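You operate a simulated robot arm through the tools that you are given. There is no shell and no other tool. Be economical: measure what you need, move in short steps, check, and stop when the job is done.

The job below is to be done with a simulated robot arm. You get a single attempt, and the scene is never put back.

Task
Put the test weight marked "500 g" from the top of the store bench on the top shelf of the steel cart and the test weight marked "100 g" on the top of the narrow bench. Take the narrow steel cup and leave it on the top shelf of the steel cart. Do these in any order. Set down upright: test weight, narrow steel cup.
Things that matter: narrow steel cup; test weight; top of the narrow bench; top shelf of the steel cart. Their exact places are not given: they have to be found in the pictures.

The check looks at the end state, three seconds after you hand in, the way a careful person would. Anything else that was tipped, shoved, dropped, spilled or broken makes it a failure.

Robot
A 6-joint arm with a two-finger parallel gripper on a trunk, on a base that drives. Base frame: it is fixed to the floor where the robot stands at the start and does not move with it; the origin is under the middle of the robot, x ahead of it, y to its left, z up. Lengths are in mm, angles in rad, forces in N, time in s.
With the tool pointing down near the work surface it reaches from about 260 to 680 mm from the robot's upright axis, wherever it stands. Its first joint turns from -2.897 to 2.897 rad. Places, roughly: narrow steel cup [250, -5000, 1000]; top of the narrow bench [-2500, 3500, 800]; top shelf of the steel cart [500, -2500, 900]. Payload 1.57 kg.
The tool frame sits at the grasp point between the pads (the TCP): z along the fingers, y along the line on which they close. The tips reach 30 mm beyond it. The gripper opens to 110 mm. The fingers are 24 mm wide and 12 mm thick; the gripper's body (48 by 112 mm) begins 78 mm behind the TCP.
Orientation is told as [roll, pitch, yaw] about the base's x, y, z axes, in that order, counted from this pose: with the fingers straight down and closing along the base's y, the tool's x points along the base's -x, its y along +y and its z along -z.

Tools
- The arm moves only by the tool drive_tool. Its argument "deltas" is a list of rows, each a list of 7 numbers: the shift along the tool's x, y, z in units of 500 mm (1.0 is 500 mm), then the turn, a rotation vector about the tool's x, y, z in units of 90 degrees (1.0 is 90 degrees), then the gripper command, from -1 (shut) to 1 (fully open), values between in proportion. In form: [[dx, dy, dz, ax, ay, az, hand], ...]. A call has 1 to 8 rows; each row is the pose to reach, as a shift and turn from the pose commanded when the call began, along the tool's axes at that moment. A call with a number of a shift or a turn outside -1 to 1 is refused whole. Rows are played at 5 a second. More than 50 mm and 0.15 rad between two rows, or a gripper value outside its range, and nothing of the call is played. Where a pose cannot be reached the arm comes as near as it can. A force on the tool above 40 N (or 10 N above the force at the start of the call, whichever is more), or a blocked arm, ends the call early, and 0.2 s more pass. The fingers move at their own pace (about 108 mm/s each) and stop on an object; they squeeze with about 31 N. The grip force told is the motor's: it shows also when the fingers shut on nothing. Time passes only in rows, and 0.2 s behind the last, so rows that repeat a pose let the fingers close. It gives the time, the measured TCP pose, the force on the tool (base axes), the opening and the grip force at its end, in the units of the frame above (readings bear some noise), with the torque about the TCP (base axes, N m) and any sound that the robot's microphone picked up.
- Cameras (640 x 400 px; columns grow to the right, rows downward): "scene" is now at [51.2, 131.6, 1673.6]; the picture's right is [-0.12, -0.99, 0.00], its down [-0.81, 0.10, -0.58] and it looks along [0.58, -0.07, -0.81] (base axes); focal length 265 px, centre (320, 200). "wrist" rides on the gripper at [70, 16, -141] in the tool frame; the picture's right is [-0.23, 0.97, 0.00], its down [-0.86, -0.20, -0.48] and it looks along [-0.47, -0.11, 0.88] (tool axes); focal length 222 px, centre (320, 200).
- snapshot(camera): a new picture of that camera. The clock stands still meanwhile.
- raise_lower(by): slides the trunk up (or, below 0, down) by that many mm; the arm and the scene camera ride with it, the base frame stays. It gives what a move gives, with no picture.
- base_move(legs): drives the robot by 1 to 6 legs, each [ahead, left, turn to the left] in mm, mm and rad, along the robot's own axes; the way and the turn of a leg run together, so that a leg with both is an arc; at most 1500 mm and 3.142 rad a leg. The arm and the cameras ride along, it lands a little off, and it stops where it bumps. It gives what a move gives.
- head_to(pan, tilt): turns the head with the scene camera to pan (to the left, within 2.094 rad either way) and tilt (down, from -0.506 to 1.204), counted from straight ahead of the robot. It gives what a move gives.
- pixel_to_xyz(camera, pixels): there is no depth. For up to 12 entries [column, row, z] of the newest picture of that camera ("zoom" is the newest enlarged one), the place [x, y] in the base frame at which the ray of that pixel passes the height z, good to about 2 mm. The clock stands still meanwhile.
- enlarge(camera, box): a new picture of the part [left, top, right, bottom] of that camera's present view, enlarged. The clock stands still meanwhile.
- job_done(): hands the job in; it is judged then, once.

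Keep the steps short. Do not move on a guess: measure, check each grasp and each placing, and mend mistakes. In all there are 110 turns and 98 pictures (those below and enlarged ones count). Leave the gripper open and the arm clear of the work at the hand-in unless told otherwise, and finish with a single line.

The tools are called as a command line: name --pt "numbers of a row" for each row, then --argument value for the rest, lists and objects as JSON in quotes. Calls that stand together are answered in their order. drive_tool: Moves the arm, as the interface text tells. Its arguments: {"type":"object","properties":{"deltas":{"type":"array"}},"required":["deltas"]} The other tools are called the same way: raise_lower (by) slides the trunk up or down; base_move (legs) drives the base; head_to (pan, tilt) turns the head that bears the scene camera; snapshot (camera) takes a picture; pixel_to_xyz (camera, pixels) gives the place at which the rays of pixels pass given heights; enlarge (camera, box) takes an enlarged picture of a part of a camera's view; job_done () hands the job in.

At the start:

```text
clock: 0.0
tool_pos: [367.8, 138.7, 1180.0]
tool_rot: [0.0, 0.0, -0.001]
ft_force: [0.0, -0.2, -0.8]
moment: [0.03, 0.03, 0.03]
grip_width: 110.2
gripper_force: 0.1
trunk travel left (down, up): [-275.0, 315.0]
robot x, y, heading: [0.8, -0.8, -0.0]
head pan, tilt: [-0.119, 0.951]
```

scene: 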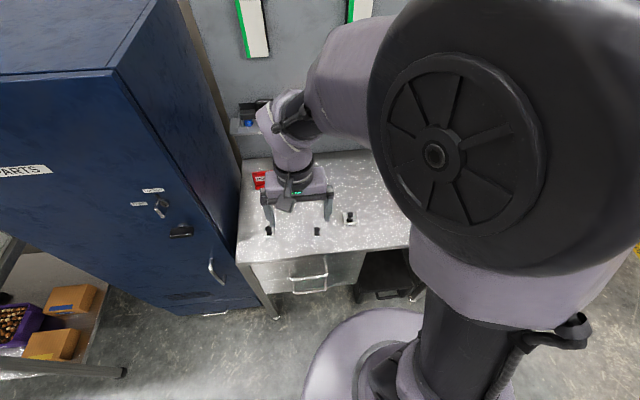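
wrist: 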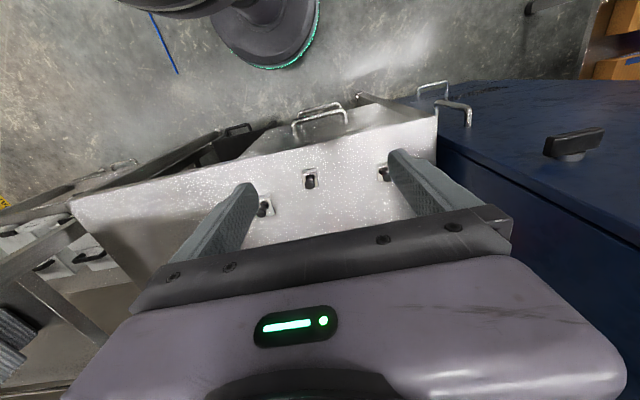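

I see a bench ahead with three small dark weights and a red box. I'll enlarge both views to read the markings.

enlarge --camera "scene" --box '[230, 150, 390, 250]'

enlarge --camera "wrist" --box '[230, 140, 422, 260]'

```text
4.00 times, centred on (310, 200) of scene
```

zoom: 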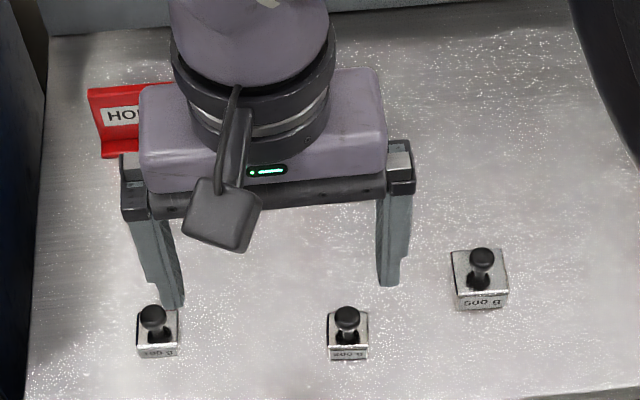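

```text
3.33 times, centred on (326, 200) of wrist
```

zoom: 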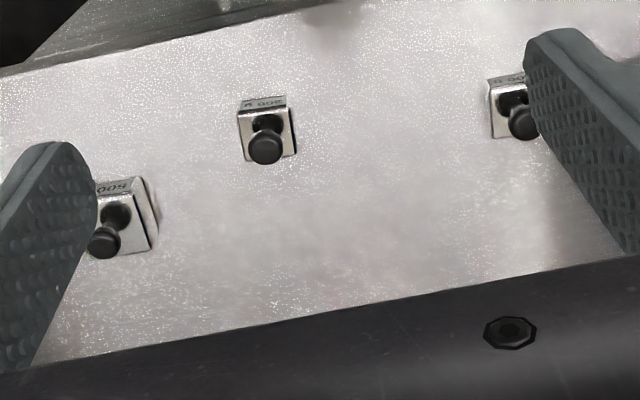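

The right weight reads "500 g"; I zoom closer on each marking.

enlarge --camera "scene" --box '[256, 220, 288, 240]'

enlarge --camera "scene" --box '[304, 222, 336, 242]'

enlarge --camera "scene" --box '[330, 206, 370, 231]'

```text
16.00 times, centred on (272, 230) of scene
```

zoom: 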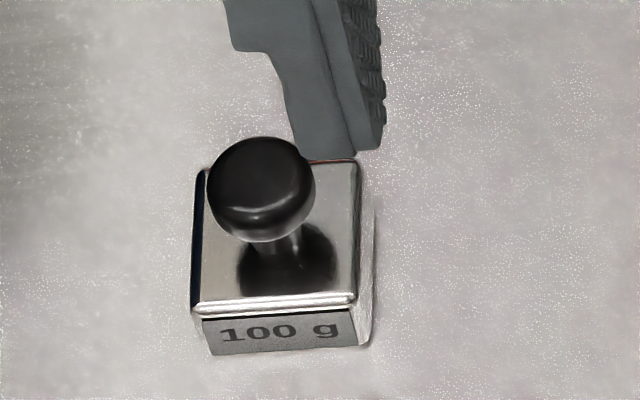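

```text
16.00 times, centred on (320, 232) of scene
```

zoom: 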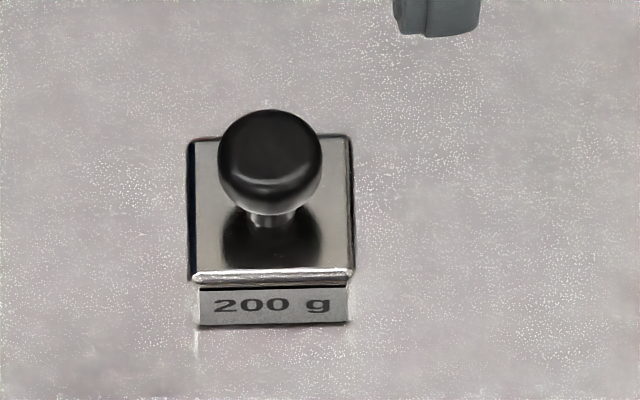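

```text
16.00 times, centred on (350, 218) of scene
```

zoom: 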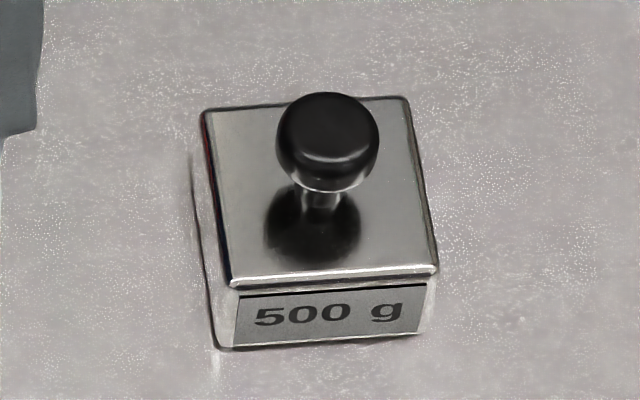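

All three are read: 100 g left, 200 g middle, 500 g right. I triangulate the bench height from both cameras using the 200 g's front bottom edge: scene (321,242.4), wrist (308.6,169.1).

pixel_to_xyz --camera "scene" --pixels '[[321, 242.4, 700], [321, 242.4, 800], [321, 242.4, 900], [350.3, 227.4, 700], [350.3, 227.4, 800], [350.3, 227.4, 900]]'

pixel_to_xyz --camera "wrist" --pixels '[[308.6, 169.1, 700], [308.6, 169.1, 800], [308.6, 169.1, 900], [265.4, 194.3, 700], [265.4, 194.3, 800], [265.4, 194.3, 900]]'

```text
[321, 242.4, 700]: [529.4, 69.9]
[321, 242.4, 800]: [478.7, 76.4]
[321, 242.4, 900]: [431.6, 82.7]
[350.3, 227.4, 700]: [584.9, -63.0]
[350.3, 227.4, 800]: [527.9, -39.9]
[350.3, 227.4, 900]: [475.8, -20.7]
```

```text
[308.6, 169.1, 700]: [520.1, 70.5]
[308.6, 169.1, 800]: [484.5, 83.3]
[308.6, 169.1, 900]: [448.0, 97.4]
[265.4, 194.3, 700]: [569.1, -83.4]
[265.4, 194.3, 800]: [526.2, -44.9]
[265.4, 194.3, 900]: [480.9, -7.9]
```

Roughly z≈760–820. I move the open gripper over the 500 g weight but stay high (tips at ~970) to look closer.

drive_tool --pt "-0.045 -0.05 0.045 0 0 0 1" --pt "-0.09 -0.1 0.09 0 0 0 1" --pt "-0.135 -0.15 0.135 0 0 0 1" --pt "-0.18 -0.2 0.18 0 0 0 1" --pt "-0.225 -0.25 0.225 0 0 0 1" --pt "-0.27 -0.3 0.27 0 0 0 1" --pt "-0.31 -0.35 0.32 0 0 0 1" --pt "-0.31 -0.35 0.36 0 0 0 1"

snapshot --camera "wrist"

```text
clock: 1.8
tool_pos: [521.0, -36.6, 998.5]
tool_rot: [0.0, -0.002, 0.0]
ft_force: [-0.7, -0.7, 0.0]
moment: [0.03, -0.01, -0.01]
grip_width: 109.7
gripper_force: 0.1
trunk travel left (down, up): [-275.0, 315.0]
robot x, y, heading: [2.0, 1.7, -0.006]
head pan, tilt: [-0.119, 0.951]
```

```text
90 pictures are left
```

wrist: 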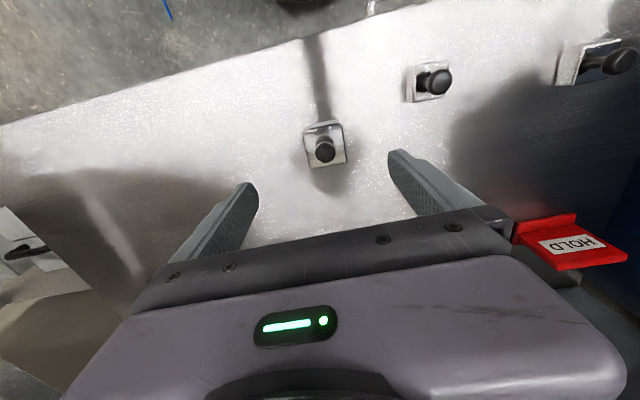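

The 500 g weight is at (325,147) in the wrist view. I enlarge to measure corners, and triangulate again with the earlier view.

enlarge --camera "wrist" --box '[277, 115, 373, 175]'

enlarge --camera "scene" --box '[230, 150, 390, 250]'

pixel_to_xyz --camera "wrist" --pixels '[[323, 124, 740], [323, 124, 780], [323, 124, 820], [432, 67, 740], [432, 67, 820]]'

```text
6.67 times, centred on (325, 145) of wrist
```

zoom: 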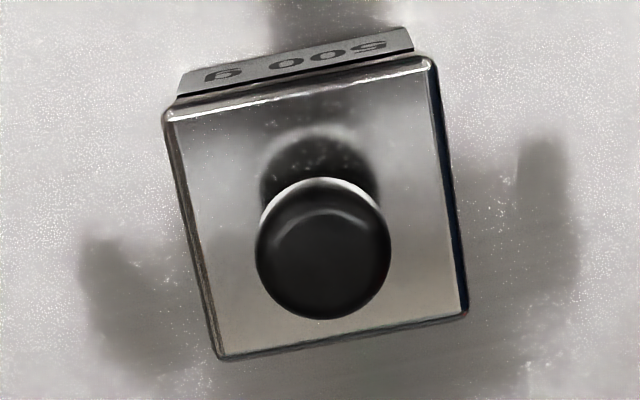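

```text
4.00 times, centred on (310, 200) of scene
```

zoom: 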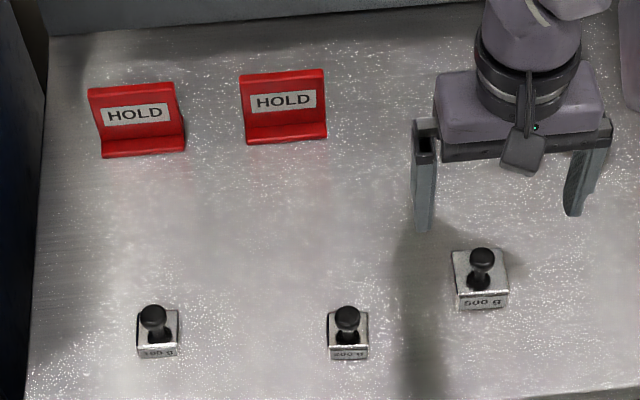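

```text
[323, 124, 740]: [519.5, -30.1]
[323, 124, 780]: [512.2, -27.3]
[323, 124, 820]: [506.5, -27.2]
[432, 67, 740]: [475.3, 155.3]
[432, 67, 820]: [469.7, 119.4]
```

I measure the 500 g top face corners at a couple of plausible heights for yaw and size.

pixel_to_xyz --camera "wrist" --pixels '[[302.2, 132.2, 860], [341.5, 124, 860], [346.8, 162.2, 860], [310, 168.7, 860], [325, 146.8, 860], [302.2, 132.2, 820], [341.5, 124, 820], [346.8, 162.2, 820], [310, 168.7, 820], [325, 146.8, 820]]'

pixel_to_xyz --camera "scene" --pixels '[[344, 223.4, 820], [357, 222.7, 820], [344, 223.4, 860], [357, 222.7, 860], [350.4, 226.8, 820], [350.4, 226.8, 850]]'

```text
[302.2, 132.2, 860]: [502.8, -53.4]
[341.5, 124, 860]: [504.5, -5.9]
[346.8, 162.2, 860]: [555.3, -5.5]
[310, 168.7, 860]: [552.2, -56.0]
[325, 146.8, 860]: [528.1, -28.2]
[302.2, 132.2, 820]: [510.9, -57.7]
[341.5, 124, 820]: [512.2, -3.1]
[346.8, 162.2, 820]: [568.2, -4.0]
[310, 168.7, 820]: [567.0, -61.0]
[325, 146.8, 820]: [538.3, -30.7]
```

```text
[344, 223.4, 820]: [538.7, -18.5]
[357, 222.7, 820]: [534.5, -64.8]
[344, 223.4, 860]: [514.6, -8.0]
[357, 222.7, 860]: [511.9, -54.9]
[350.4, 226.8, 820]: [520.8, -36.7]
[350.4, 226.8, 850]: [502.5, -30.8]
```

Views agree near top z≈868 with centre ≈(527,-29), width ~48 mm, yaw ≈0. I correct laterally and descend to TCP ≈ 925, then look.

drive_tool --pt "-0.012 0.015 0 0 0 0 1" --pt "-0.012 0.015 0.08 0 0 0 1" --pt "-0.012 0.015 0.15 0 0 0 1" --pt "-0.012 0.015 0.15 0 0 0 1"

snapshot --camera "wrist"

enlarge --camera "scene" --box '[318, 180, 398, 230]'

```text
clock: 2.8
tool_pos: [527.7, -28.5, 923.8]
tool_rot: [0.001, 0.0, -0.001]
ft_force: [-0.5, 0.3, 0.1]
moment: [-0.02, 0.01, -0.02]
grip_width: 109.9
gripper_force: 0.1
trunk travel left (down, up): [-275.0, 315.0]
robot x, y, heading: [0.3, 1.0, -0.002]
head pan, tilt: [-0.119, 0.951]
```

```text
87 pictures are left
```

wrist: 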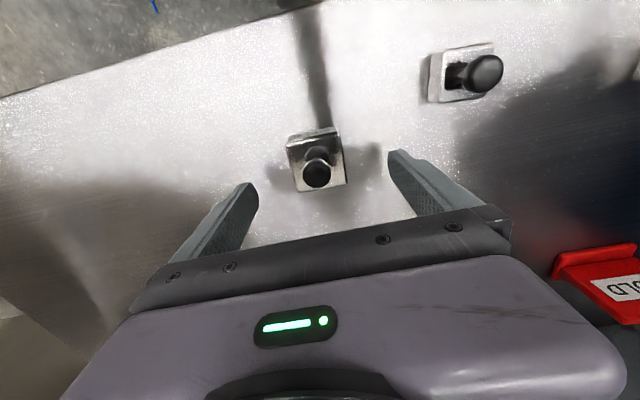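

```text
8.00 times, centred on (358, 205) of scene
```

zoom: 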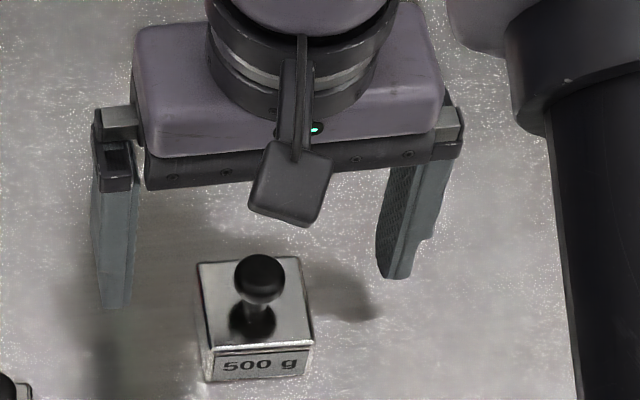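

I re-measure from this closer view.

enlarge --camera "wrist" --box '[268, 120, 364, 180]'

```text
6.67 times, centred on (316, 150) of wrist
```

zoom: 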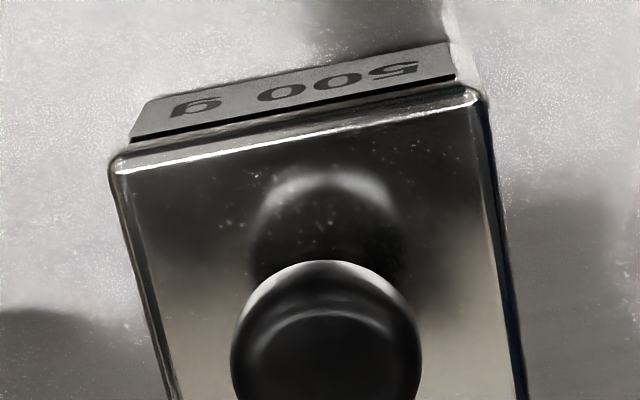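

pixel_to_xyz --camera "wrist" --pixels '[[285.3, 144.8, 840], [340.5, 134.2, 840], [285.3, 144.8, 870], [340.5, 134.2, 870], [285.3, 144.8, 900], [340.5, 134.2, 900], [336.5, 127.5, 820], [336.5, 127.5, 850], [288.3, 139, 850]]'

pixel_to_xyz --camera "zoom" --pixels '[[115, 165, 870], [483, 95, 870]]'

```text
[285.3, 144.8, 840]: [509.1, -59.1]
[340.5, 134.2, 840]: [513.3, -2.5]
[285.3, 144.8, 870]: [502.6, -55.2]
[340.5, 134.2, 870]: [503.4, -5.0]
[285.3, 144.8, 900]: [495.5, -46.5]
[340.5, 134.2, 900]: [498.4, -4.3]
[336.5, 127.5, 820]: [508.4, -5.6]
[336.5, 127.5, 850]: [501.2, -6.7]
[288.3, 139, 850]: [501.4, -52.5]
```

```text
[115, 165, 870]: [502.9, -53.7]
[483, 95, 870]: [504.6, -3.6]
```

Centre (527,-29) confirmed. I descend in small steps, watching for contact.

drive_tool --pt "0 0 0.02 0 0 0 1" --pt "0 0 0.04 0 0 0 1" --pt "0 0 0.06 0 0 0 1" --pt "0 0 0.08 0 0 0 1"

snapshot --camera "wrist"

enlarge --camera "scene" --box '[318, 180, 398, 230]'

```text
clock: 3.8
tool_pos: [527.8, -28.9, 890.4]
tool_rot: [0.001, -0.003, -0.005]
ft_force: [-11.9, -0.5, 21.5]
moment: [-1.28, 0.62, -0.72]
grip_width: 109.9
gripper_force: 0.0
trunk travel left (down, up): [-275.0, 315.0]
robot x, y, heading: [-0.8, -1.1, -0.003]
head pan, tilt: [-0.119, 0.951]
stopped in row 4: the force on the tool passed its limit at 42 N (the readings are from after the stop); the commanded pose is now the measured one
```

```text
84 pictures are left
```

wrist: 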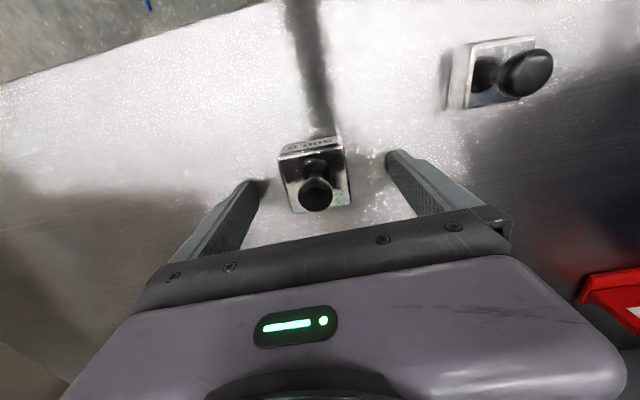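

```text
8.00 times, centred on (358, 205) of scene
```

zoom: 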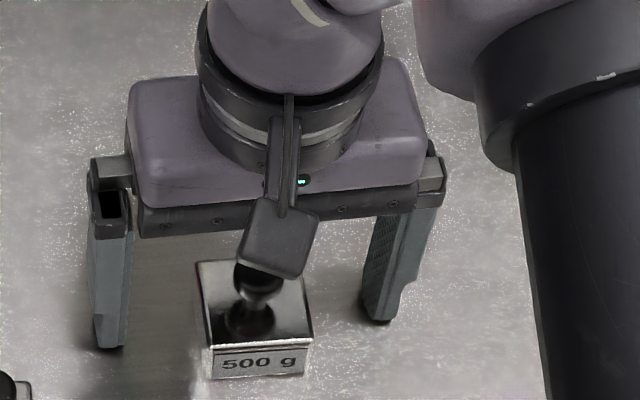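

The fingertips have touched the bench (surface ≈ 860). I raise 5 mm and close on the body.

drive_tool --pt "0 0 -0.01 0 0 0 1" --pt "0 0 -0.01 0 0 0 0.2" --pt "0 0 -0.01 0 0 0 -0.2" --pt "0 0 -0.01 0 0 0 -0.6" --pt "0 0 -0.01 0 0 0 -1" --pt "0 0 -0.01 0 0 0 -1"

enlarge --camera "scene" --box '[318, 180, 398, 230]'

```text
clock: 5.2
tool_pos: [530.1, -28.0, 892.8]
tool_rot: [0.0, -0.002, 0.0]
ft_force: [0.7, -0.2, 1.2]
moment: [0.02, 0.11, -0.02]
grip_width: 46.9
gripper_force: 31.2
trunk travel left (down, up): [-275.0, 315.0]
robot x, y, heading: [0.2, 0.9, -0.002]
head pan, tilt: [-0.119, 0.951]
```

```text
8.00 times, centred on (358, 205) of scene
```

zoom: 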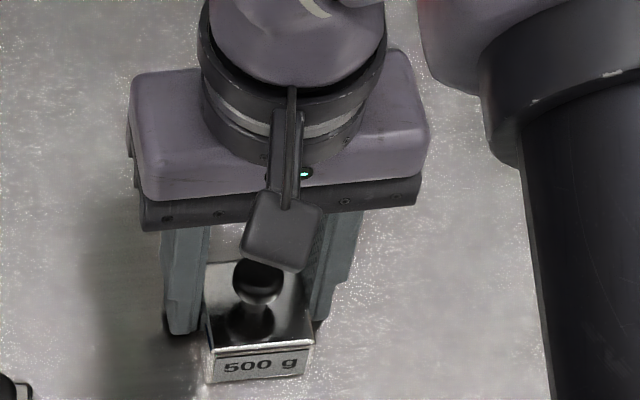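

Held (46.9 mm, 31 N). Lift straight up.

drive_tool --pt "0 0 -0.05 0 0 0 -1" --pt "0 0 -0.12 0 0 0 -1" --pt "0 0 -0.2 0 0 0 -1" --pt "0 0 -0.28 0 0 0 -1" --pt "0 0 -0.36 0 0 0 -1" --pt "0.08 0 -0.4 0 0 0 -1" --pt "0.16 0 -0.4 0 0 0 -1" --pt "0.24 0 -0.4 0 0 0 -1"

snapshot --camera "wrist"

head_to --pan -1.37 --tilt 0.4

snapshot --camera "scene"

```text
clock: 7.0
tool_pos: [409.7, -26.8, 1094.4]
tool_rot: [0.0, -0.006, 0.0]
ft_force: [-0.7, 0.1, -3.7]
moment: [-0.01, -0.04, 0.0]
grip_width: 46.9
gripper_force: 31.3
trunk travel left (down, up): [-275.0, 315.0]
robot x, y, heading: [-4.1, 2.9, -0.001]
head pan, tilt: [-0.119, 0.951]
```

```text
81 pictures are left
```

wrist: 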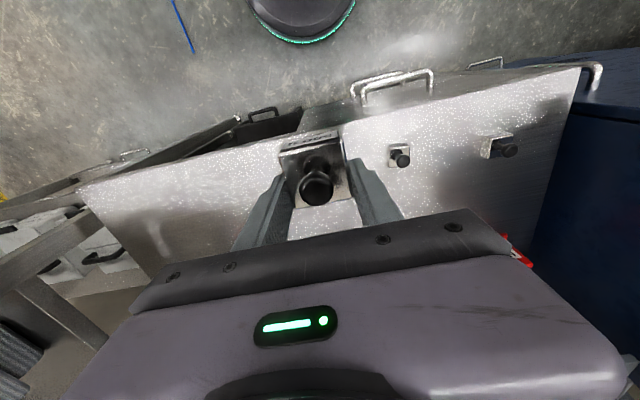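

```text
clock: 8.4
tool_pos: [411.5, -27.1, 1093.7]
tool_rot: [0.0, -0.003, 0.0]
ft_force: [-0.1, -0.8, -5.6]
moment: [0.03, -0.06, 0.01]
grip_width: 47.2
gripper_force: 30.6
trunk travel left (down, up): [-275.0, 315.0]
robot x, y, heading: [0.9, 0.6, -0.001]
head pan, tilt: [-1.37, 0.4]
```

```text
80 pictures are left
```

scene: 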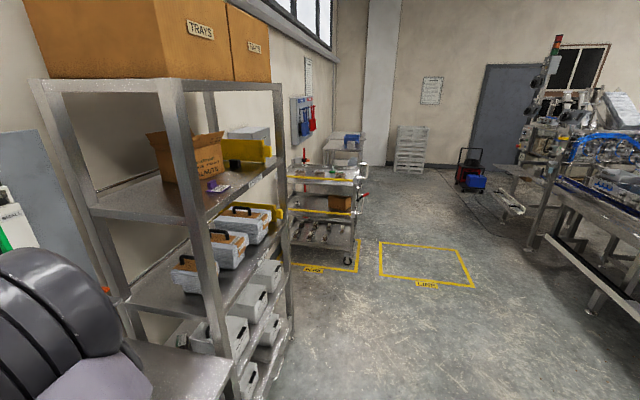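

The cart is ahead past a shelf rack. I measure floor points: rack foot (287,330), cart wheel (350,262), yellow marks.

pixel_to_xyz --camera "scene" --pixels '[[290, 335, 0], [245, 395, 0], [348, 262, 0], [357, 240, 0], [300, 180, 900], [355, 180, 900], [362, 160, 900], [380, 243, 0], [475, 287, 0], [530, 250, 0]]'

enlarge --camera "scene" --box '[270, 120, 398, 200]'

enlarge --camera "scene" --box '[260, 200, 420, 300]'

```text
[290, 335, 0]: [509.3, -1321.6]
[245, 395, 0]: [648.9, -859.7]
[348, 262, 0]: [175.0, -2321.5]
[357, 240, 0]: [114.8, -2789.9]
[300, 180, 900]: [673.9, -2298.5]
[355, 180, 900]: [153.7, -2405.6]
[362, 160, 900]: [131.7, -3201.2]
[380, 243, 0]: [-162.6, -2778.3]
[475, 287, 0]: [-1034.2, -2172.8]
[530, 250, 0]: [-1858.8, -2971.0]
```

```text
5.00 times, centred on (334, 160) of scene
```

zoom: 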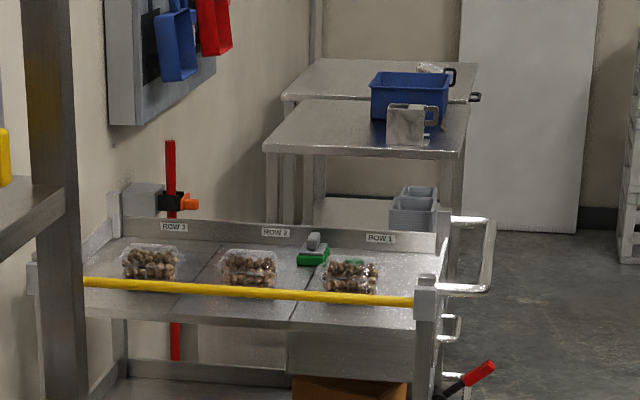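

```text
4.00 times, centred on (340, 250) of scene
```

zoom: 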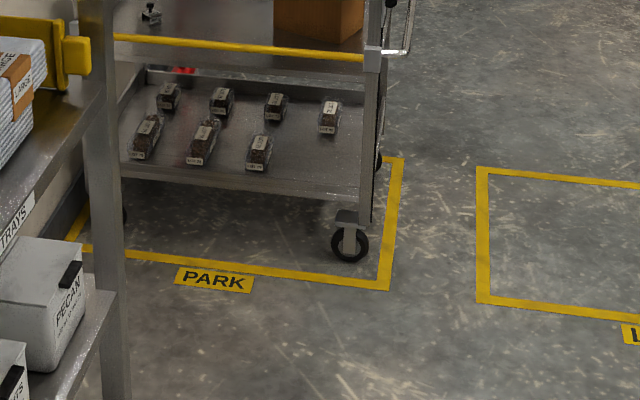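

Cart stands at x≈130–680, y≈-2300…-2800, with trays and a yellow front rail. I first retract the tool toward the body, then turn right in place.

drive_tool --pt "0.08 0 0 0 0 0 -1" --pt "0.16 0 0 0 0 0 -1" --pt "0.16 0 -0.08 0 0 0 -1" --pt "0.16 0 -0.16 0 0 0 -1"

base_move --legs '[[-100, 0, 0], [0, 0, -1.571]]'

head_to --pan 0.2 --tilt 0.5

snapshot --camera "scene"

```text
clock: 9.4
tool_pos: [329.1, -30.0, 1173.3]
tool_rot: [0.001, -0.003, -0.001]
ft_force: [-0.4, -0.1, -5.6]
moment: [-0.02, -0.04, 0.0]
grip_width: 46.9
gripper_force: 31.1
trunk travel left (down, up): [-275.0, 315.0]
robot x, y, heading: [-4.4, -1.2, -0.004]
head pan, tilt: [-1.37, 0.4]
```

```text
clock: 14.4
tool_pos: [-129.2, -329.6, 1173.4]
tool_rot: [0.001, -0.002, -1.574]
ft_force: [0.7, -0.3, -5.0]
moment: [-0.07, 0.02, 0.01]
grip_width: 46.9
gripper_force: 31.1
trunk travel left (down, up): [-275.0, 315.0]
robot x, y, heading: [-98.7, -1.9, -1.576]
head pan, tilt: [-1.37, 0.4]
```

```text
clock: 16.1
tool_pos: [-129.3, -329.1, 1172.4]
tool_rot: [0.0, -0.003, -1.576]
ft_force: [-0.5, -0.4, -4.7]
moment: [-0.06, -0.02, 0.01]
grip_width: 47.0
gripper_force: 30.8
trunk travel left (down, up): [-275.0, 315.0]
robot x, y, heading: [-92.3, 1.8, -1.572]
head pan, tilt: [0.201, 0.499]
```

```text
77 pictures are left
```

scene: 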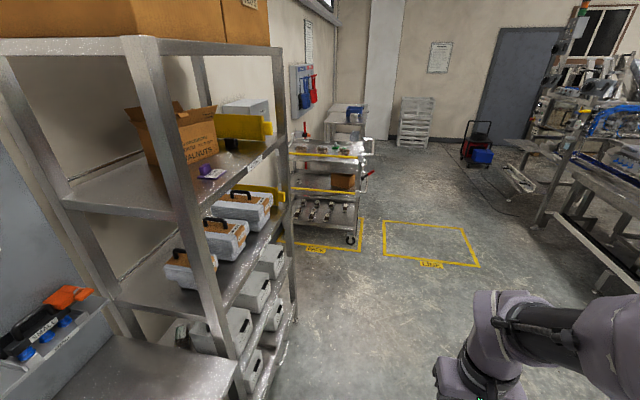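

The aisle is clear. Drive ahead 1450 mm, keeping clear of the rack, then look at the cart.

base_move --legs '[[1450, 0, 0]]'

head_to --pan 0.4 --tilt 0.6

snapshot --camera "scene"

```text
clock: 23.3
tool_pos: [-122.6, -1776.2, 1172.4]
tool_rot: [0.0, -0.004, -1.564]
ft_force: [-0.8, -0.5, -4.3]
moment: [-0.04, 0.01, 0.02]
grip_width: 46.8
gripper_force: 30.4
trunk travel left (down, up): [-275.0, 315.0]
robot x, y, heading: [-97.2, -1449.1, -1.564]
head pan, tilt: [0.201, 0.499]
```

```text
clock: 24.0
tool_pos: [-123.4, -1776.8, 1172.7]
tool_rot: [0.0, -0.003, -1.563]
ft_force: [-0.1, 0.5, -5.0]
moment: [-0.02, 0.02, 0.0]
grip_width: 47.0
gripper_force: 31.2
trunk travel left (down, up): [-275.0, 315.0]
robot x, y, heading: [-96.7, -1445.9, -1.564]
head pan, tilt: [0.4, 0.6]
```

```text
76 pictures are left
```

scene: 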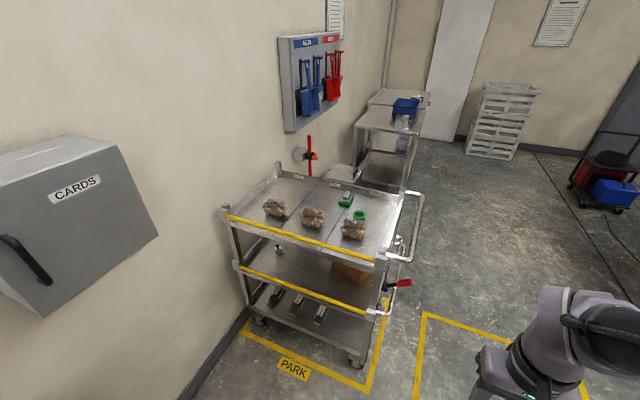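

enlarge --camera "scene" --box '[210, 150, 434, 290]'

pixel_to_xyz --camera "scene" --pixels '[[227, 217, 900], [378, 258, 900], [402, 196, 900], [280, 170, 900], [272, 210, 880], [352, 232, 880], [345, 200, 880], [360, 213, 880], [356, 362, 0], [300, 150, 1000], [423, 200, 1000]]'

```text
2.86 times, centred on (322, 220) of scene
```

zoom: 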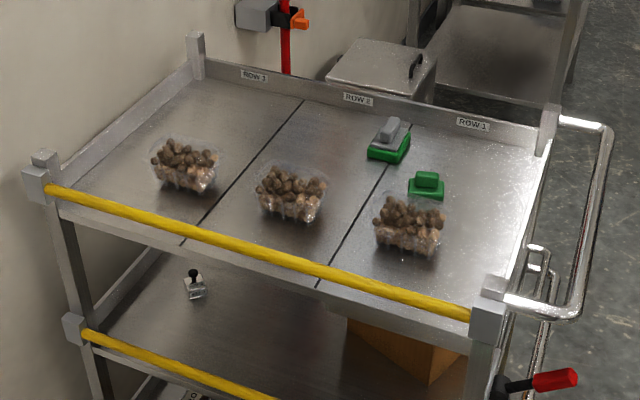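

```text
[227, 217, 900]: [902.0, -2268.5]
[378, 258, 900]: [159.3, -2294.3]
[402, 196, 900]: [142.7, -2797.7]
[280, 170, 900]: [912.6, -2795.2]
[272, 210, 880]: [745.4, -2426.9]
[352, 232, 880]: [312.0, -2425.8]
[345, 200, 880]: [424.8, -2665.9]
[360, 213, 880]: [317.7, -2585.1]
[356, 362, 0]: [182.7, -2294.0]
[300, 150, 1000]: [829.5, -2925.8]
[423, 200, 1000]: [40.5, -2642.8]
```

Cart top spans x 160–905, y −2270…−2795. Free spot for the weight: right strip near (225,−2520), behind the row‑1 tray and beside the green scoop. I drive in front of the cart.

base_move --legs '[[420, 320, 0]]'

head_to --pan 0.1 --tilt 0.9

snapshot --camera "scene"

snapshot --camera "wrist"

```text
clock: 27.1
tool_pos: [203.7, -2201.2, 1172.0]
tool_rot: [0.0, -0.004, -1.562]
ft_force: [0.6, -0.4, -5.8]
moment: [-0.03, 0.01, 0.02]
grip_width: 46.9
gripper_force: 30.8
trunk travel left (down, up): [-275.0, 315.0]
robot x, y, heading: [226.8, -1870.6, -1.563]
head pan, tilt: [0.4, 0.6]
```

```text
clock: 27.9
tool_pos: [203.4, -2201.2, 1171.8]
tool_rot: [0.0, -0.004, -1.561]
ft_force: [0.7, 0.7, -4.7]
moment: [-0.06, 0.01, 0.0]
grip_width: 46.9
gripper_force: 30.9
trunk travel left (down, up): [-275.0, 315.0]
robot x, y, heading: [228.4, -1872.8, -1.565]
head pan, tilt: [0.099, 0.901]
```

```text
74 pictures are left
```

scene: 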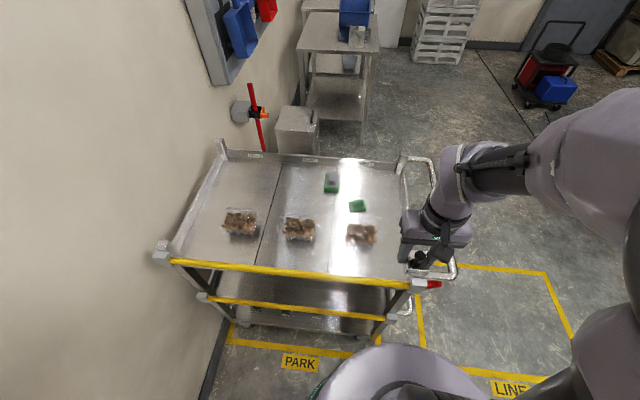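

```text
73 pictures are left
```

wrist: 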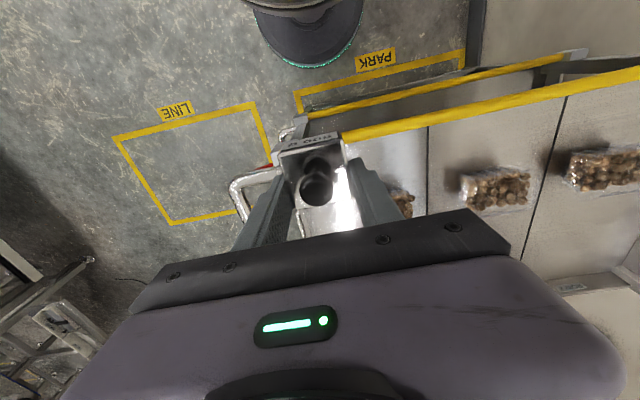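

I measure in the new scene view.

pixel_to_xyz --camera "scene" --pixels '[[409, 283, 900], [400, 160, 900], [222, 145, 900], [165, 255, 900], [348, 245, 870], [374, 245, 870], [374, 225, 870], [357, 207, 870], [331, 190, 870], [409, 283, 850], [400, 160, 850]]'

enlarge --camera "scene" --box '[280, 140, 456, 250]'

```text
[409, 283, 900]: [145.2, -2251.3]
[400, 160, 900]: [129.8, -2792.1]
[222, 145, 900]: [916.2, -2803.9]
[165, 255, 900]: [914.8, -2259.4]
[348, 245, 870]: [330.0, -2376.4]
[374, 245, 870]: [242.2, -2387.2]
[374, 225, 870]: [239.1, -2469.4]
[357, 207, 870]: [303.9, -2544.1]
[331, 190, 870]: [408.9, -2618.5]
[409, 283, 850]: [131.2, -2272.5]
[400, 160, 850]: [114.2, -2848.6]
```

```text
3.64 times, centred on (368, 195) of scene
```

zoom: 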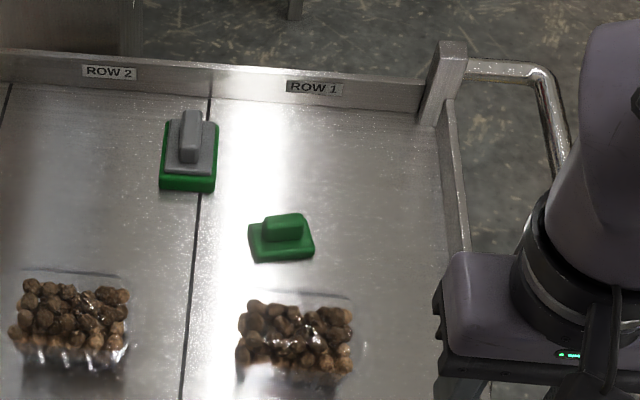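

Row 1's strip is tight; row 2/3 behind the trays (around x 560, y −2540) is wide open. I strafe left 300 mm and forward a bit.

base_move --legs '[[30, 310, 0]]'

drive_tool --pt "-0.09 0 0 0 0 0 -1" --pt "-0.18 0.0 0 0 0 0 -1" --pt "-0.27 0.02 0 0 0 0 -1" --pt "-0.36 0.04 0 0 0 0 -1" --pt "-0.45 0.06 0 0 0 0 -1" --pt "-0.54 0.08 0 0 0 0 -1" --pt "-0.6 0.1 0.04 0 0 0 -1" --pt "-0.6 0.1 0.12 0 0 0 -1"

snapshot --camera "scene"

snapshot --camera "wrist"

```text
clock: 30.0
tool_pos: [516.6, -2227.4, 1171.9]
tool_rot: [0.001, -0.003, -1.559]
ft_force: [-0.2, -0.1, -5.3]
moment: [-0.04, 0.03, 0.05]
grip_width: 47.1
gripper_force: 30.7
trunk travel left (down, up): [-275.0, 315.0]
robot x, y, heading: [542.6, -1897.4, -1.555]
head pan, tilt: [0.099, 0.901]
```

```text
clock: 31.8
tool_pos: [567.7, -2526.6, 1111.5]
tool_rot: [0.001, -0.004, -1.559]
ft_force: [-0.5, -0.1, -4.8]
moment: [-0.04, -0.01, 0.01]
grip_width: 46.6
gripper_force: 31.2
trunk travel left (down, up): [-275.0, 315.0]
robot x, y, heading: [540.3, -1896.6, -1.558]
head pan, tilt: [0.099, 0.901]
```

```text
71 pictures are left
```

scene: 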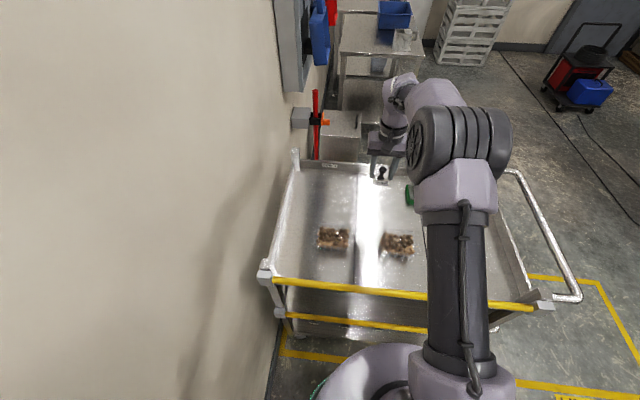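

```text
70 pictures are left
```

wrist: 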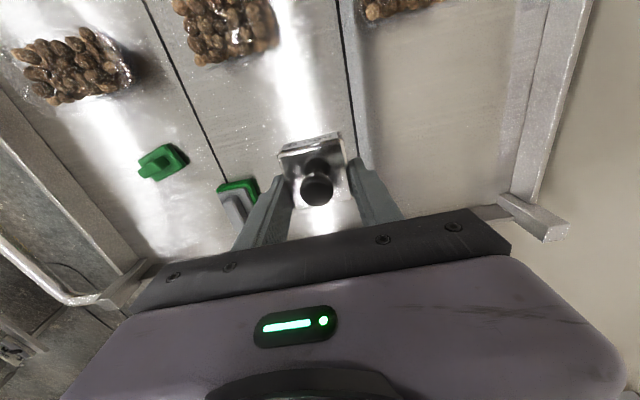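

I check tray and scoop positions at deck level from the wrist.

pixel_to_xyz --camera "wrist" --pixels '[[190, 62, 870], [275, 45, 870], [258, 185, 870], [217, 190, 870], [350, 100, 870], [550, 225, 900], [365, 15, 870]]'

pixel_to_xyz --camera "scene" --pixels '[[400, 254, 870], [383, 235, 870], [332, 250, 870], [406, 187, 870], [406, 205, 870]]'

```text
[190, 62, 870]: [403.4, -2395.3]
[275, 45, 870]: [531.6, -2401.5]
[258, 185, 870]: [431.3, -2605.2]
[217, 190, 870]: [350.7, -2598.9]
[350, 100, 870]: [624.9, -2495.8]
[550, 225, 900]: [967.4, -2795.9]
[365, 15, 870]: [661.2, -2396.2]
```

```text
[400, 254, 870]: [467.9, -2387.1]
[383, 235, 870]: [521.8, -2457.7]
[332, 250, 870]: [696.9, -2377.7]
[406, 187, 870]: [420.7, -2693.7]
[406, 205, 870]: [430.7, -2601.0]
```

Spot is clear. I descend to TCP ≈ 945, then look at the height.

drive_tool --pt "-0.02 0 0.08 0 0 0 -1" --pt "-0.02 0 0.16 0 0 0 -1" --pt "-0.02 0 0.24 0 0 0 -1" --pt "-0.02 0 0.3 0 0 0 -1" --pt "-0.02 0 0.34 0 0 0 -1"

snapshot --camera "wrist"

enlarge --camera "scene" --box '[320, 130, 448, 210]'

```text
clock: 33.0
tool_pos: [570.1, -2537.6, 943.7]
tool_rot: [0.0, -0.003, -1.558]
ft_force: [-0.3, -0.2, -4.6]
moment: [-0.01, -0.02, -0.01]
grip_width: 47.0
gripper_force: 31.1
trunk travel left (down, up): [-275.0, 315.0]
robot x, y, heading: [541.7, -1900.8, -1.56]
head pan, tilt: [0.099, 0.901]
```

```text
69 pictures are left
```

wrist: 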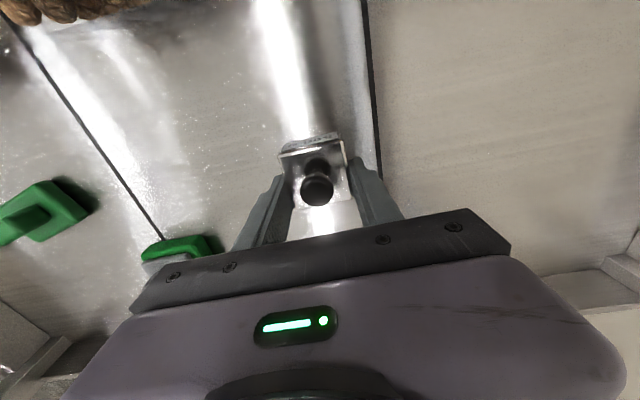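

```text
5.00 times, centred on (384, 170) of scene
```

zoom: 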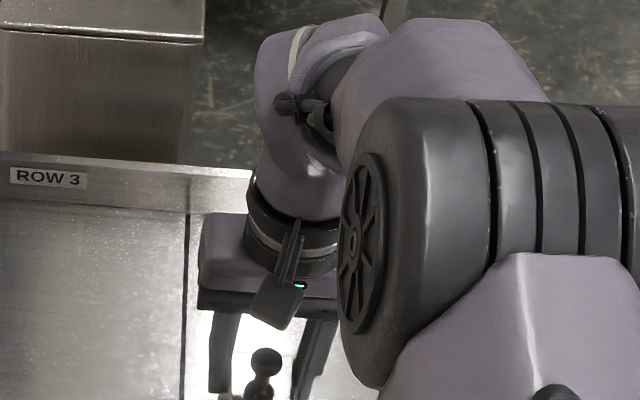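

Descend in 4 mm steps.

drive_tool --pt "0 0 0.01 0 0 0 -1" --pt "0 0 0.02 0 0 0 -1" --pt "0 0 0.03 0 0 0 -1" --pt "0 0 0.038 0 0 0 -1" --pt "0 0 0.046 0 0 0 -1" --pt "0 0 0.054 0 0 0 -1" --pt "0 0 0.06 0 0 0 -1" --pt "0 0 0.066 0 0 0 -1"

```text
clock: 34.1
tool_pos: [570.1, -2539.3, 928.9]
tool_rot: [0.0, -0.011, -1.56]
ft_force: [-0.7, 8.3, 18.0]
moment: [0.45, 0.2, -0.21]
grip_width: 46.7
gripper_force: 31.1
trunk travel left (down, up): [-275.0, 315.0]
robot x, y, heading: [541.1, -1898.4, -1.567]
head pan, tilt: [0.099, 0.901]
stopped in row 5: the force on the tool passed its limit at 44 N (the readings are from after the stop); the commanded pose is now the measured one
```

Contact at TCP ≈ 929 (deck ≈ 896). I ease up 1 mm, then open partially.

drive_tool --pt "0 0 -0.002 0 0 0 -1" --pt "0 0 -0.003 0 0 0 -0.1" --pt "0 0 -0.003 0 0 0 0.2" --pt "0 0 -0.003 0 0 0 0.6" --pt "0 0 -0.003 0 0 0 0.6"

snapshot --camera "wrist"

```text
clock: 35.3
tool_pos: [570.6, -2538.7, 929.6]
tool_rot: [0.0, -0.013, -1.559]
ft_force: [1.0, -0.2, 11.1]
moment: [0.11, 0.04, -0.01]
grip_width: 86.6
gripper_force: 0.0
trunk travel left (down, up): [-275.0, 315.0]
robot x, y, heading: [539.0, -1897.7, -1.558]
head pan, tilt: [0.099, 0.901]
```

```text
67 pictures are left
```

wrist: 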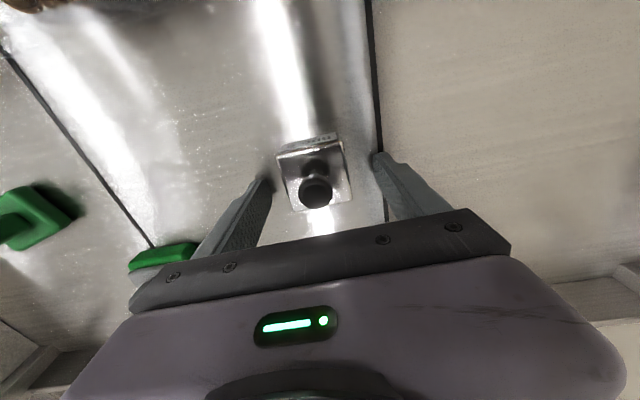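

Weight stands upright and released. Rise straight up, then retract.

drive_tool --pt "0 0 -0.04 0 0 0 0.6" --pt "0 0 -0.12 0 0 0 0.6" --pt "0 0 -0.2 0 0 0 0.6" --pt "0 0 -0.28 0 0 0 0.6" --pt "0 0 -0.36 0 0 0 0.6" --pt "0 0 -0.44 0 0 0 0.6" --pt "0.08 0 -0.48 0 0 0 0.6" --pt "0.16 0 -0.48 0 0 0 0.6"

drive_tool --pt "0.09 0 0 0 0 0 0.6" --pt "0.18 0 0 0 0 0 0.6" --pt "0.27 0 0 0 0 0 0.6" --pt "0.36 0 0 0 0 0 0.6" --pt "0.43 0 0 0 0 0 0.6"

enlarge --camera "scene" --box '[260, 130, 452, 250]'

```text
clock: 37.1
tool_pos: [568.7, -2457.4, 1170.1]
tool_rot: [0.002, -0.008, -1.557]
ft_force: [-0.3, -0.4, -0.2]
moment: [-0.03, 0.04, 0.0]
grip_width: 88.0
gripper_force: 0.1
trunk travel left (down, up): [-275.0, 315.0]
robot x, y, heading: [545.0, -1899.8, -1.557]
head pan, tilt: [0.099, 0.901]
```

```text
clock: 38.3
tool_pos: [565.1, -2241.4, 1164.4]
tool_rot: [-0.001, -0.008, -1.559]
ft_force: [-0.1, -0.3, 0.4]
moment: [0.02, 0.0, 0.0]
grip_width: 87.8
gripper_force: 0.0
trunk travel left (down, up): [-275.0, 315.0]
robot x, y, heading: [542.7, -1901.1, -1.557]
head pan, tilt: [0.099, 0.901]
```

```text
3.33 times, centred on (356, 190) of scene
```

zoom: 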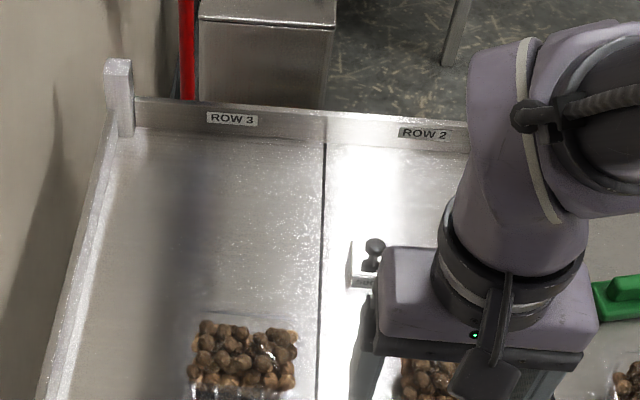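

500 g is placed. Now drive around the cart's handle side toward the tables at y≈−4000…−5000.

base_move --legs '[[100, 0, 0], [-100, 0, 0]]'

```text
clock: 40.1
tool_pos: [565.3, -2241.6, 1163.9]
tool_rot: [0.0, -0.01, -1.559]
ft_force: [-0.1, 0.4, -0.7]
moment: [-0.06, 0.02, 0.0]
grip_width: 88.0
gripper_force: 0.2
trunk travel left (down, up): [-275.0, 315.0]
robot x, y, heading: [540.2, -1898.9, -1.558]
head pan, tilt: [0.099, 0.901]
```

That test nudge was unneeded; no harm. Now strafe right and go ahead past the cart.

base_move --legs '[[100, -1000, 0], [1400, 0, 0]]'

head_to --pan 0.5 --tilt 0.5

snapshot --camera "scene"

```text
clock: 52.0
tool_pos: [-422.7, -3747.9, 1164.4]
tool_rot: [0.001, -0.009, -1.547]
ft_force: [-0.4, -0.2, 0.8]
moment: [0.04, 0.02, -0.02]
grip_width: 87.7
gripper_force: 0.0
trunk travel left (down, up): [-275.0, 315.0]
robot x, y, heading: [-447.6, -3405.9, -1.546]
head pan, tilt: [0.099, 0.901]
```

```text
clock: 52.9
tool_pos: [-422.9, -3747.3, 1164.4]
tool_rot: [0.0, -0.009, -1.545]
ft_force: [-0.5, 0.4, 0.2]
moment: [-0.05, -0.02, 0.0]
grip_width: 87.8
gripper_force: 0.0
trunk travel left (down, up): [-275.0, 315.0]
robot x, y, heading: [-450.1, -3403.6, -1.555]
head pan, tilt: [0.499, 0.499]
```

```text
65 pictures are left
```

scene: 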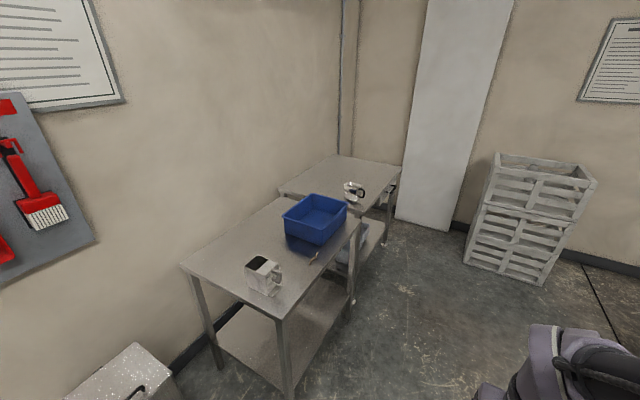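

enlarge --camera "scene" --box '[230, 165, 422, 285]'

enlarge --camera "scene" --box '[325, 170, 405, 220]'

pixel_to_xyz --camera "scene" --pixels '[[354, 197, 950], [354, 197, 900], [282, 318, 900], [357, 215, 900], [400, 168, 900], [270, 292, 900], [316, 258, 900], [282, 318, 950], [400, 168, 950]]'

```text
3.33 times, centred on (326, 225) of scene
```

zoom: 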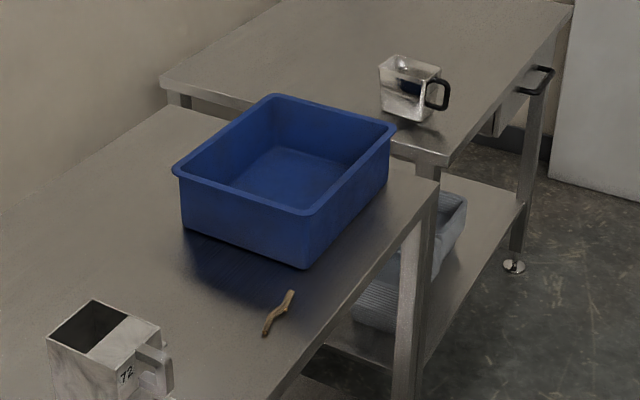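

```text
8.00 times, centred on (365, 195) of scene
```

zoom: 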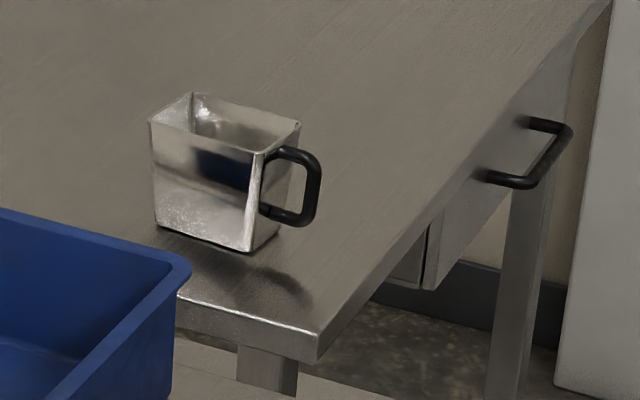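

```text
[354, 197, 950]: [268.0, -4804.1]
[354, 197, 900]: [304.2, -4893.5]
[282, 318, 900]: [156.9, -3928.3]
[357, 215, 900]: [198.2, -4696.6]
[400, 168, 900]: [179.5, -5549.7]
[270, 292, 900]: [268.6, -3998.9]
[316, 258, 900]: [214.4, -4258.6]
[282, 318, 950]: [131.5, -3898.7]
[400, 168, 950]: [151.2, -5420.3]
```

The shiny cup with a black handle on the far table (~(270,−4850)) matches the hinted place; the near one is marked "72". I turn left to face the tables (+x) and strafe alongside to look closer.

enlarge --camera "scene" --box '[235, 245, 299, 305]'

base_move --legs '[[0, 0, 1.56], [0, -1430, 0]]'

head_to --pan 0.1 --tilt 0.75

snapshot --camera "scene"

```text
6.67 times, centred on (267, 275) of scene
```

zoom: 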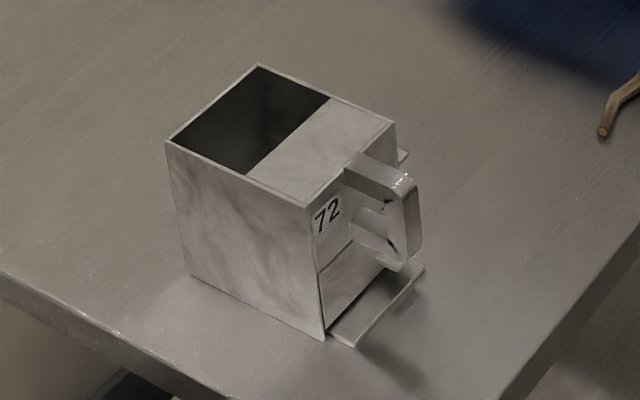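

```text
clock: 63.8
tool_pos: [-60.4, -4801.3, 1163.6]
tool_rot: [0.0, -0.01, 0.039]
ft_force: [0.4, 0.2, -0.2]
moment: [0.06, 0.01, -0.02]
grip_width: 87.8
gripper_force: 0.1
trunk travel left (down, up): [-275.0, 315.0]
robot x, y, heading: [-405.5, -4832.3, 0.045]
head pan, tilt: [0.499, 0.499]
```

```text
clock: 64.7
tool_pos: [-61.1, -4800.2, 1163.9]
tool_rot: [0.001, -0.01, 0.04]
ft_force: [-0.1, 0.0, -0.7]
moment: [0.01, 0.01, 0.0]
grip_width: 88.0
gripper_force: 0.2
trunk travel left (down, up): [-275.0, 315.0]
robot x, y, heading: [-408.3, -4834.7, 0.04]
head pan, tilt: [0.099, 0.75]
```

```text
61 pictures are left
```

scene: 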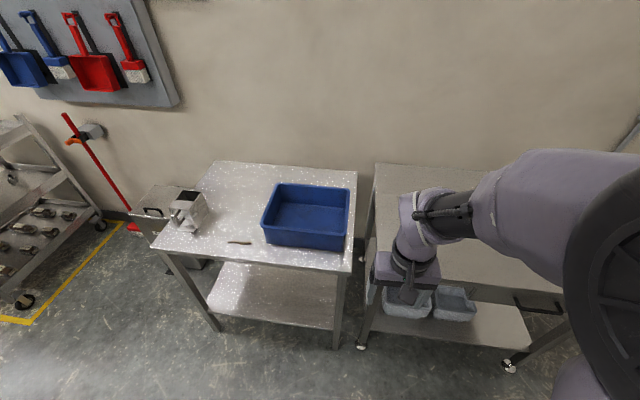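

The arm hides the cup from the head. Wrist camera look.

snapshot --camera "wrist"

pixel_to_xyz --camera "scene" --pixels '[[366, 262, 900], [540, 285, 900], [350, 270, 900], [360, 346, 0], [510, 366, 0]]'

```text
60 pictures are left
```

wrist: 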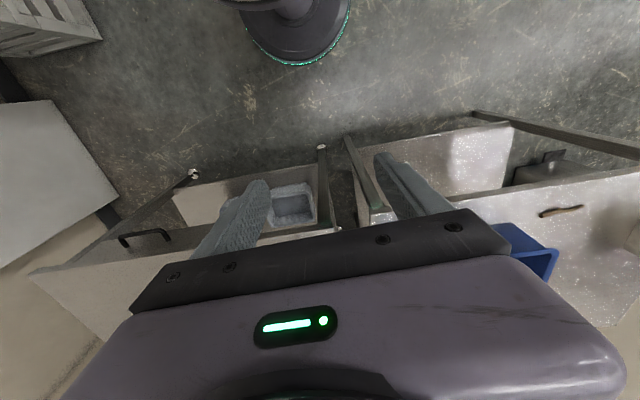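

```text
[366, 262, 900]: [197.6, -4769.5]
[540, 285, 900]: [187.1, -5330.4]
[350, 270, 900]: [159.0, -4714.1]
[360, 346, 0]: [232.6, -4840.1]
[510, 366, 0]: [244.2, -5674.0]
```

I swing the tool 250 mm to the right to uncover the cup.

drive_tool --pt "0 -0.09 0 0 0 0 0.6" --pt "0 -0.18 0 0 0 0 0.6" --pt "0 -0.27 0 0 0 0 0.6" --pt "0 -0.36 0 0 0 0 0.6" --pt "0 -0.45 0 0 0 0 0.6" --pt "0 -0.54 0 0 0 0 0.6"

snapshot --camera "scene"

```text
clock: 66.1
tool_pos: [-50.6, -5069.9, 1163.6]
tool_rot: [0.001, -0.009, 0.04]
ft_force: [-0.3, 0.3, -0.3]
moment: [-0.02, -0.01, 0.01]
grip_width: 88.0
gripper_force: 0.1
trunk travel left (down, up): [-275.0, 315.0]
robot x, y, heading: [-404.5, -4832.8, 0.036]
head pan, tilt: [0.099, 0.75]
```

```text
59 pictures are left
```

scene: 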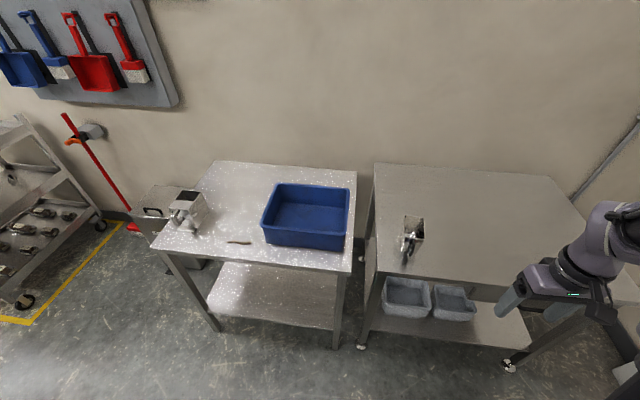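

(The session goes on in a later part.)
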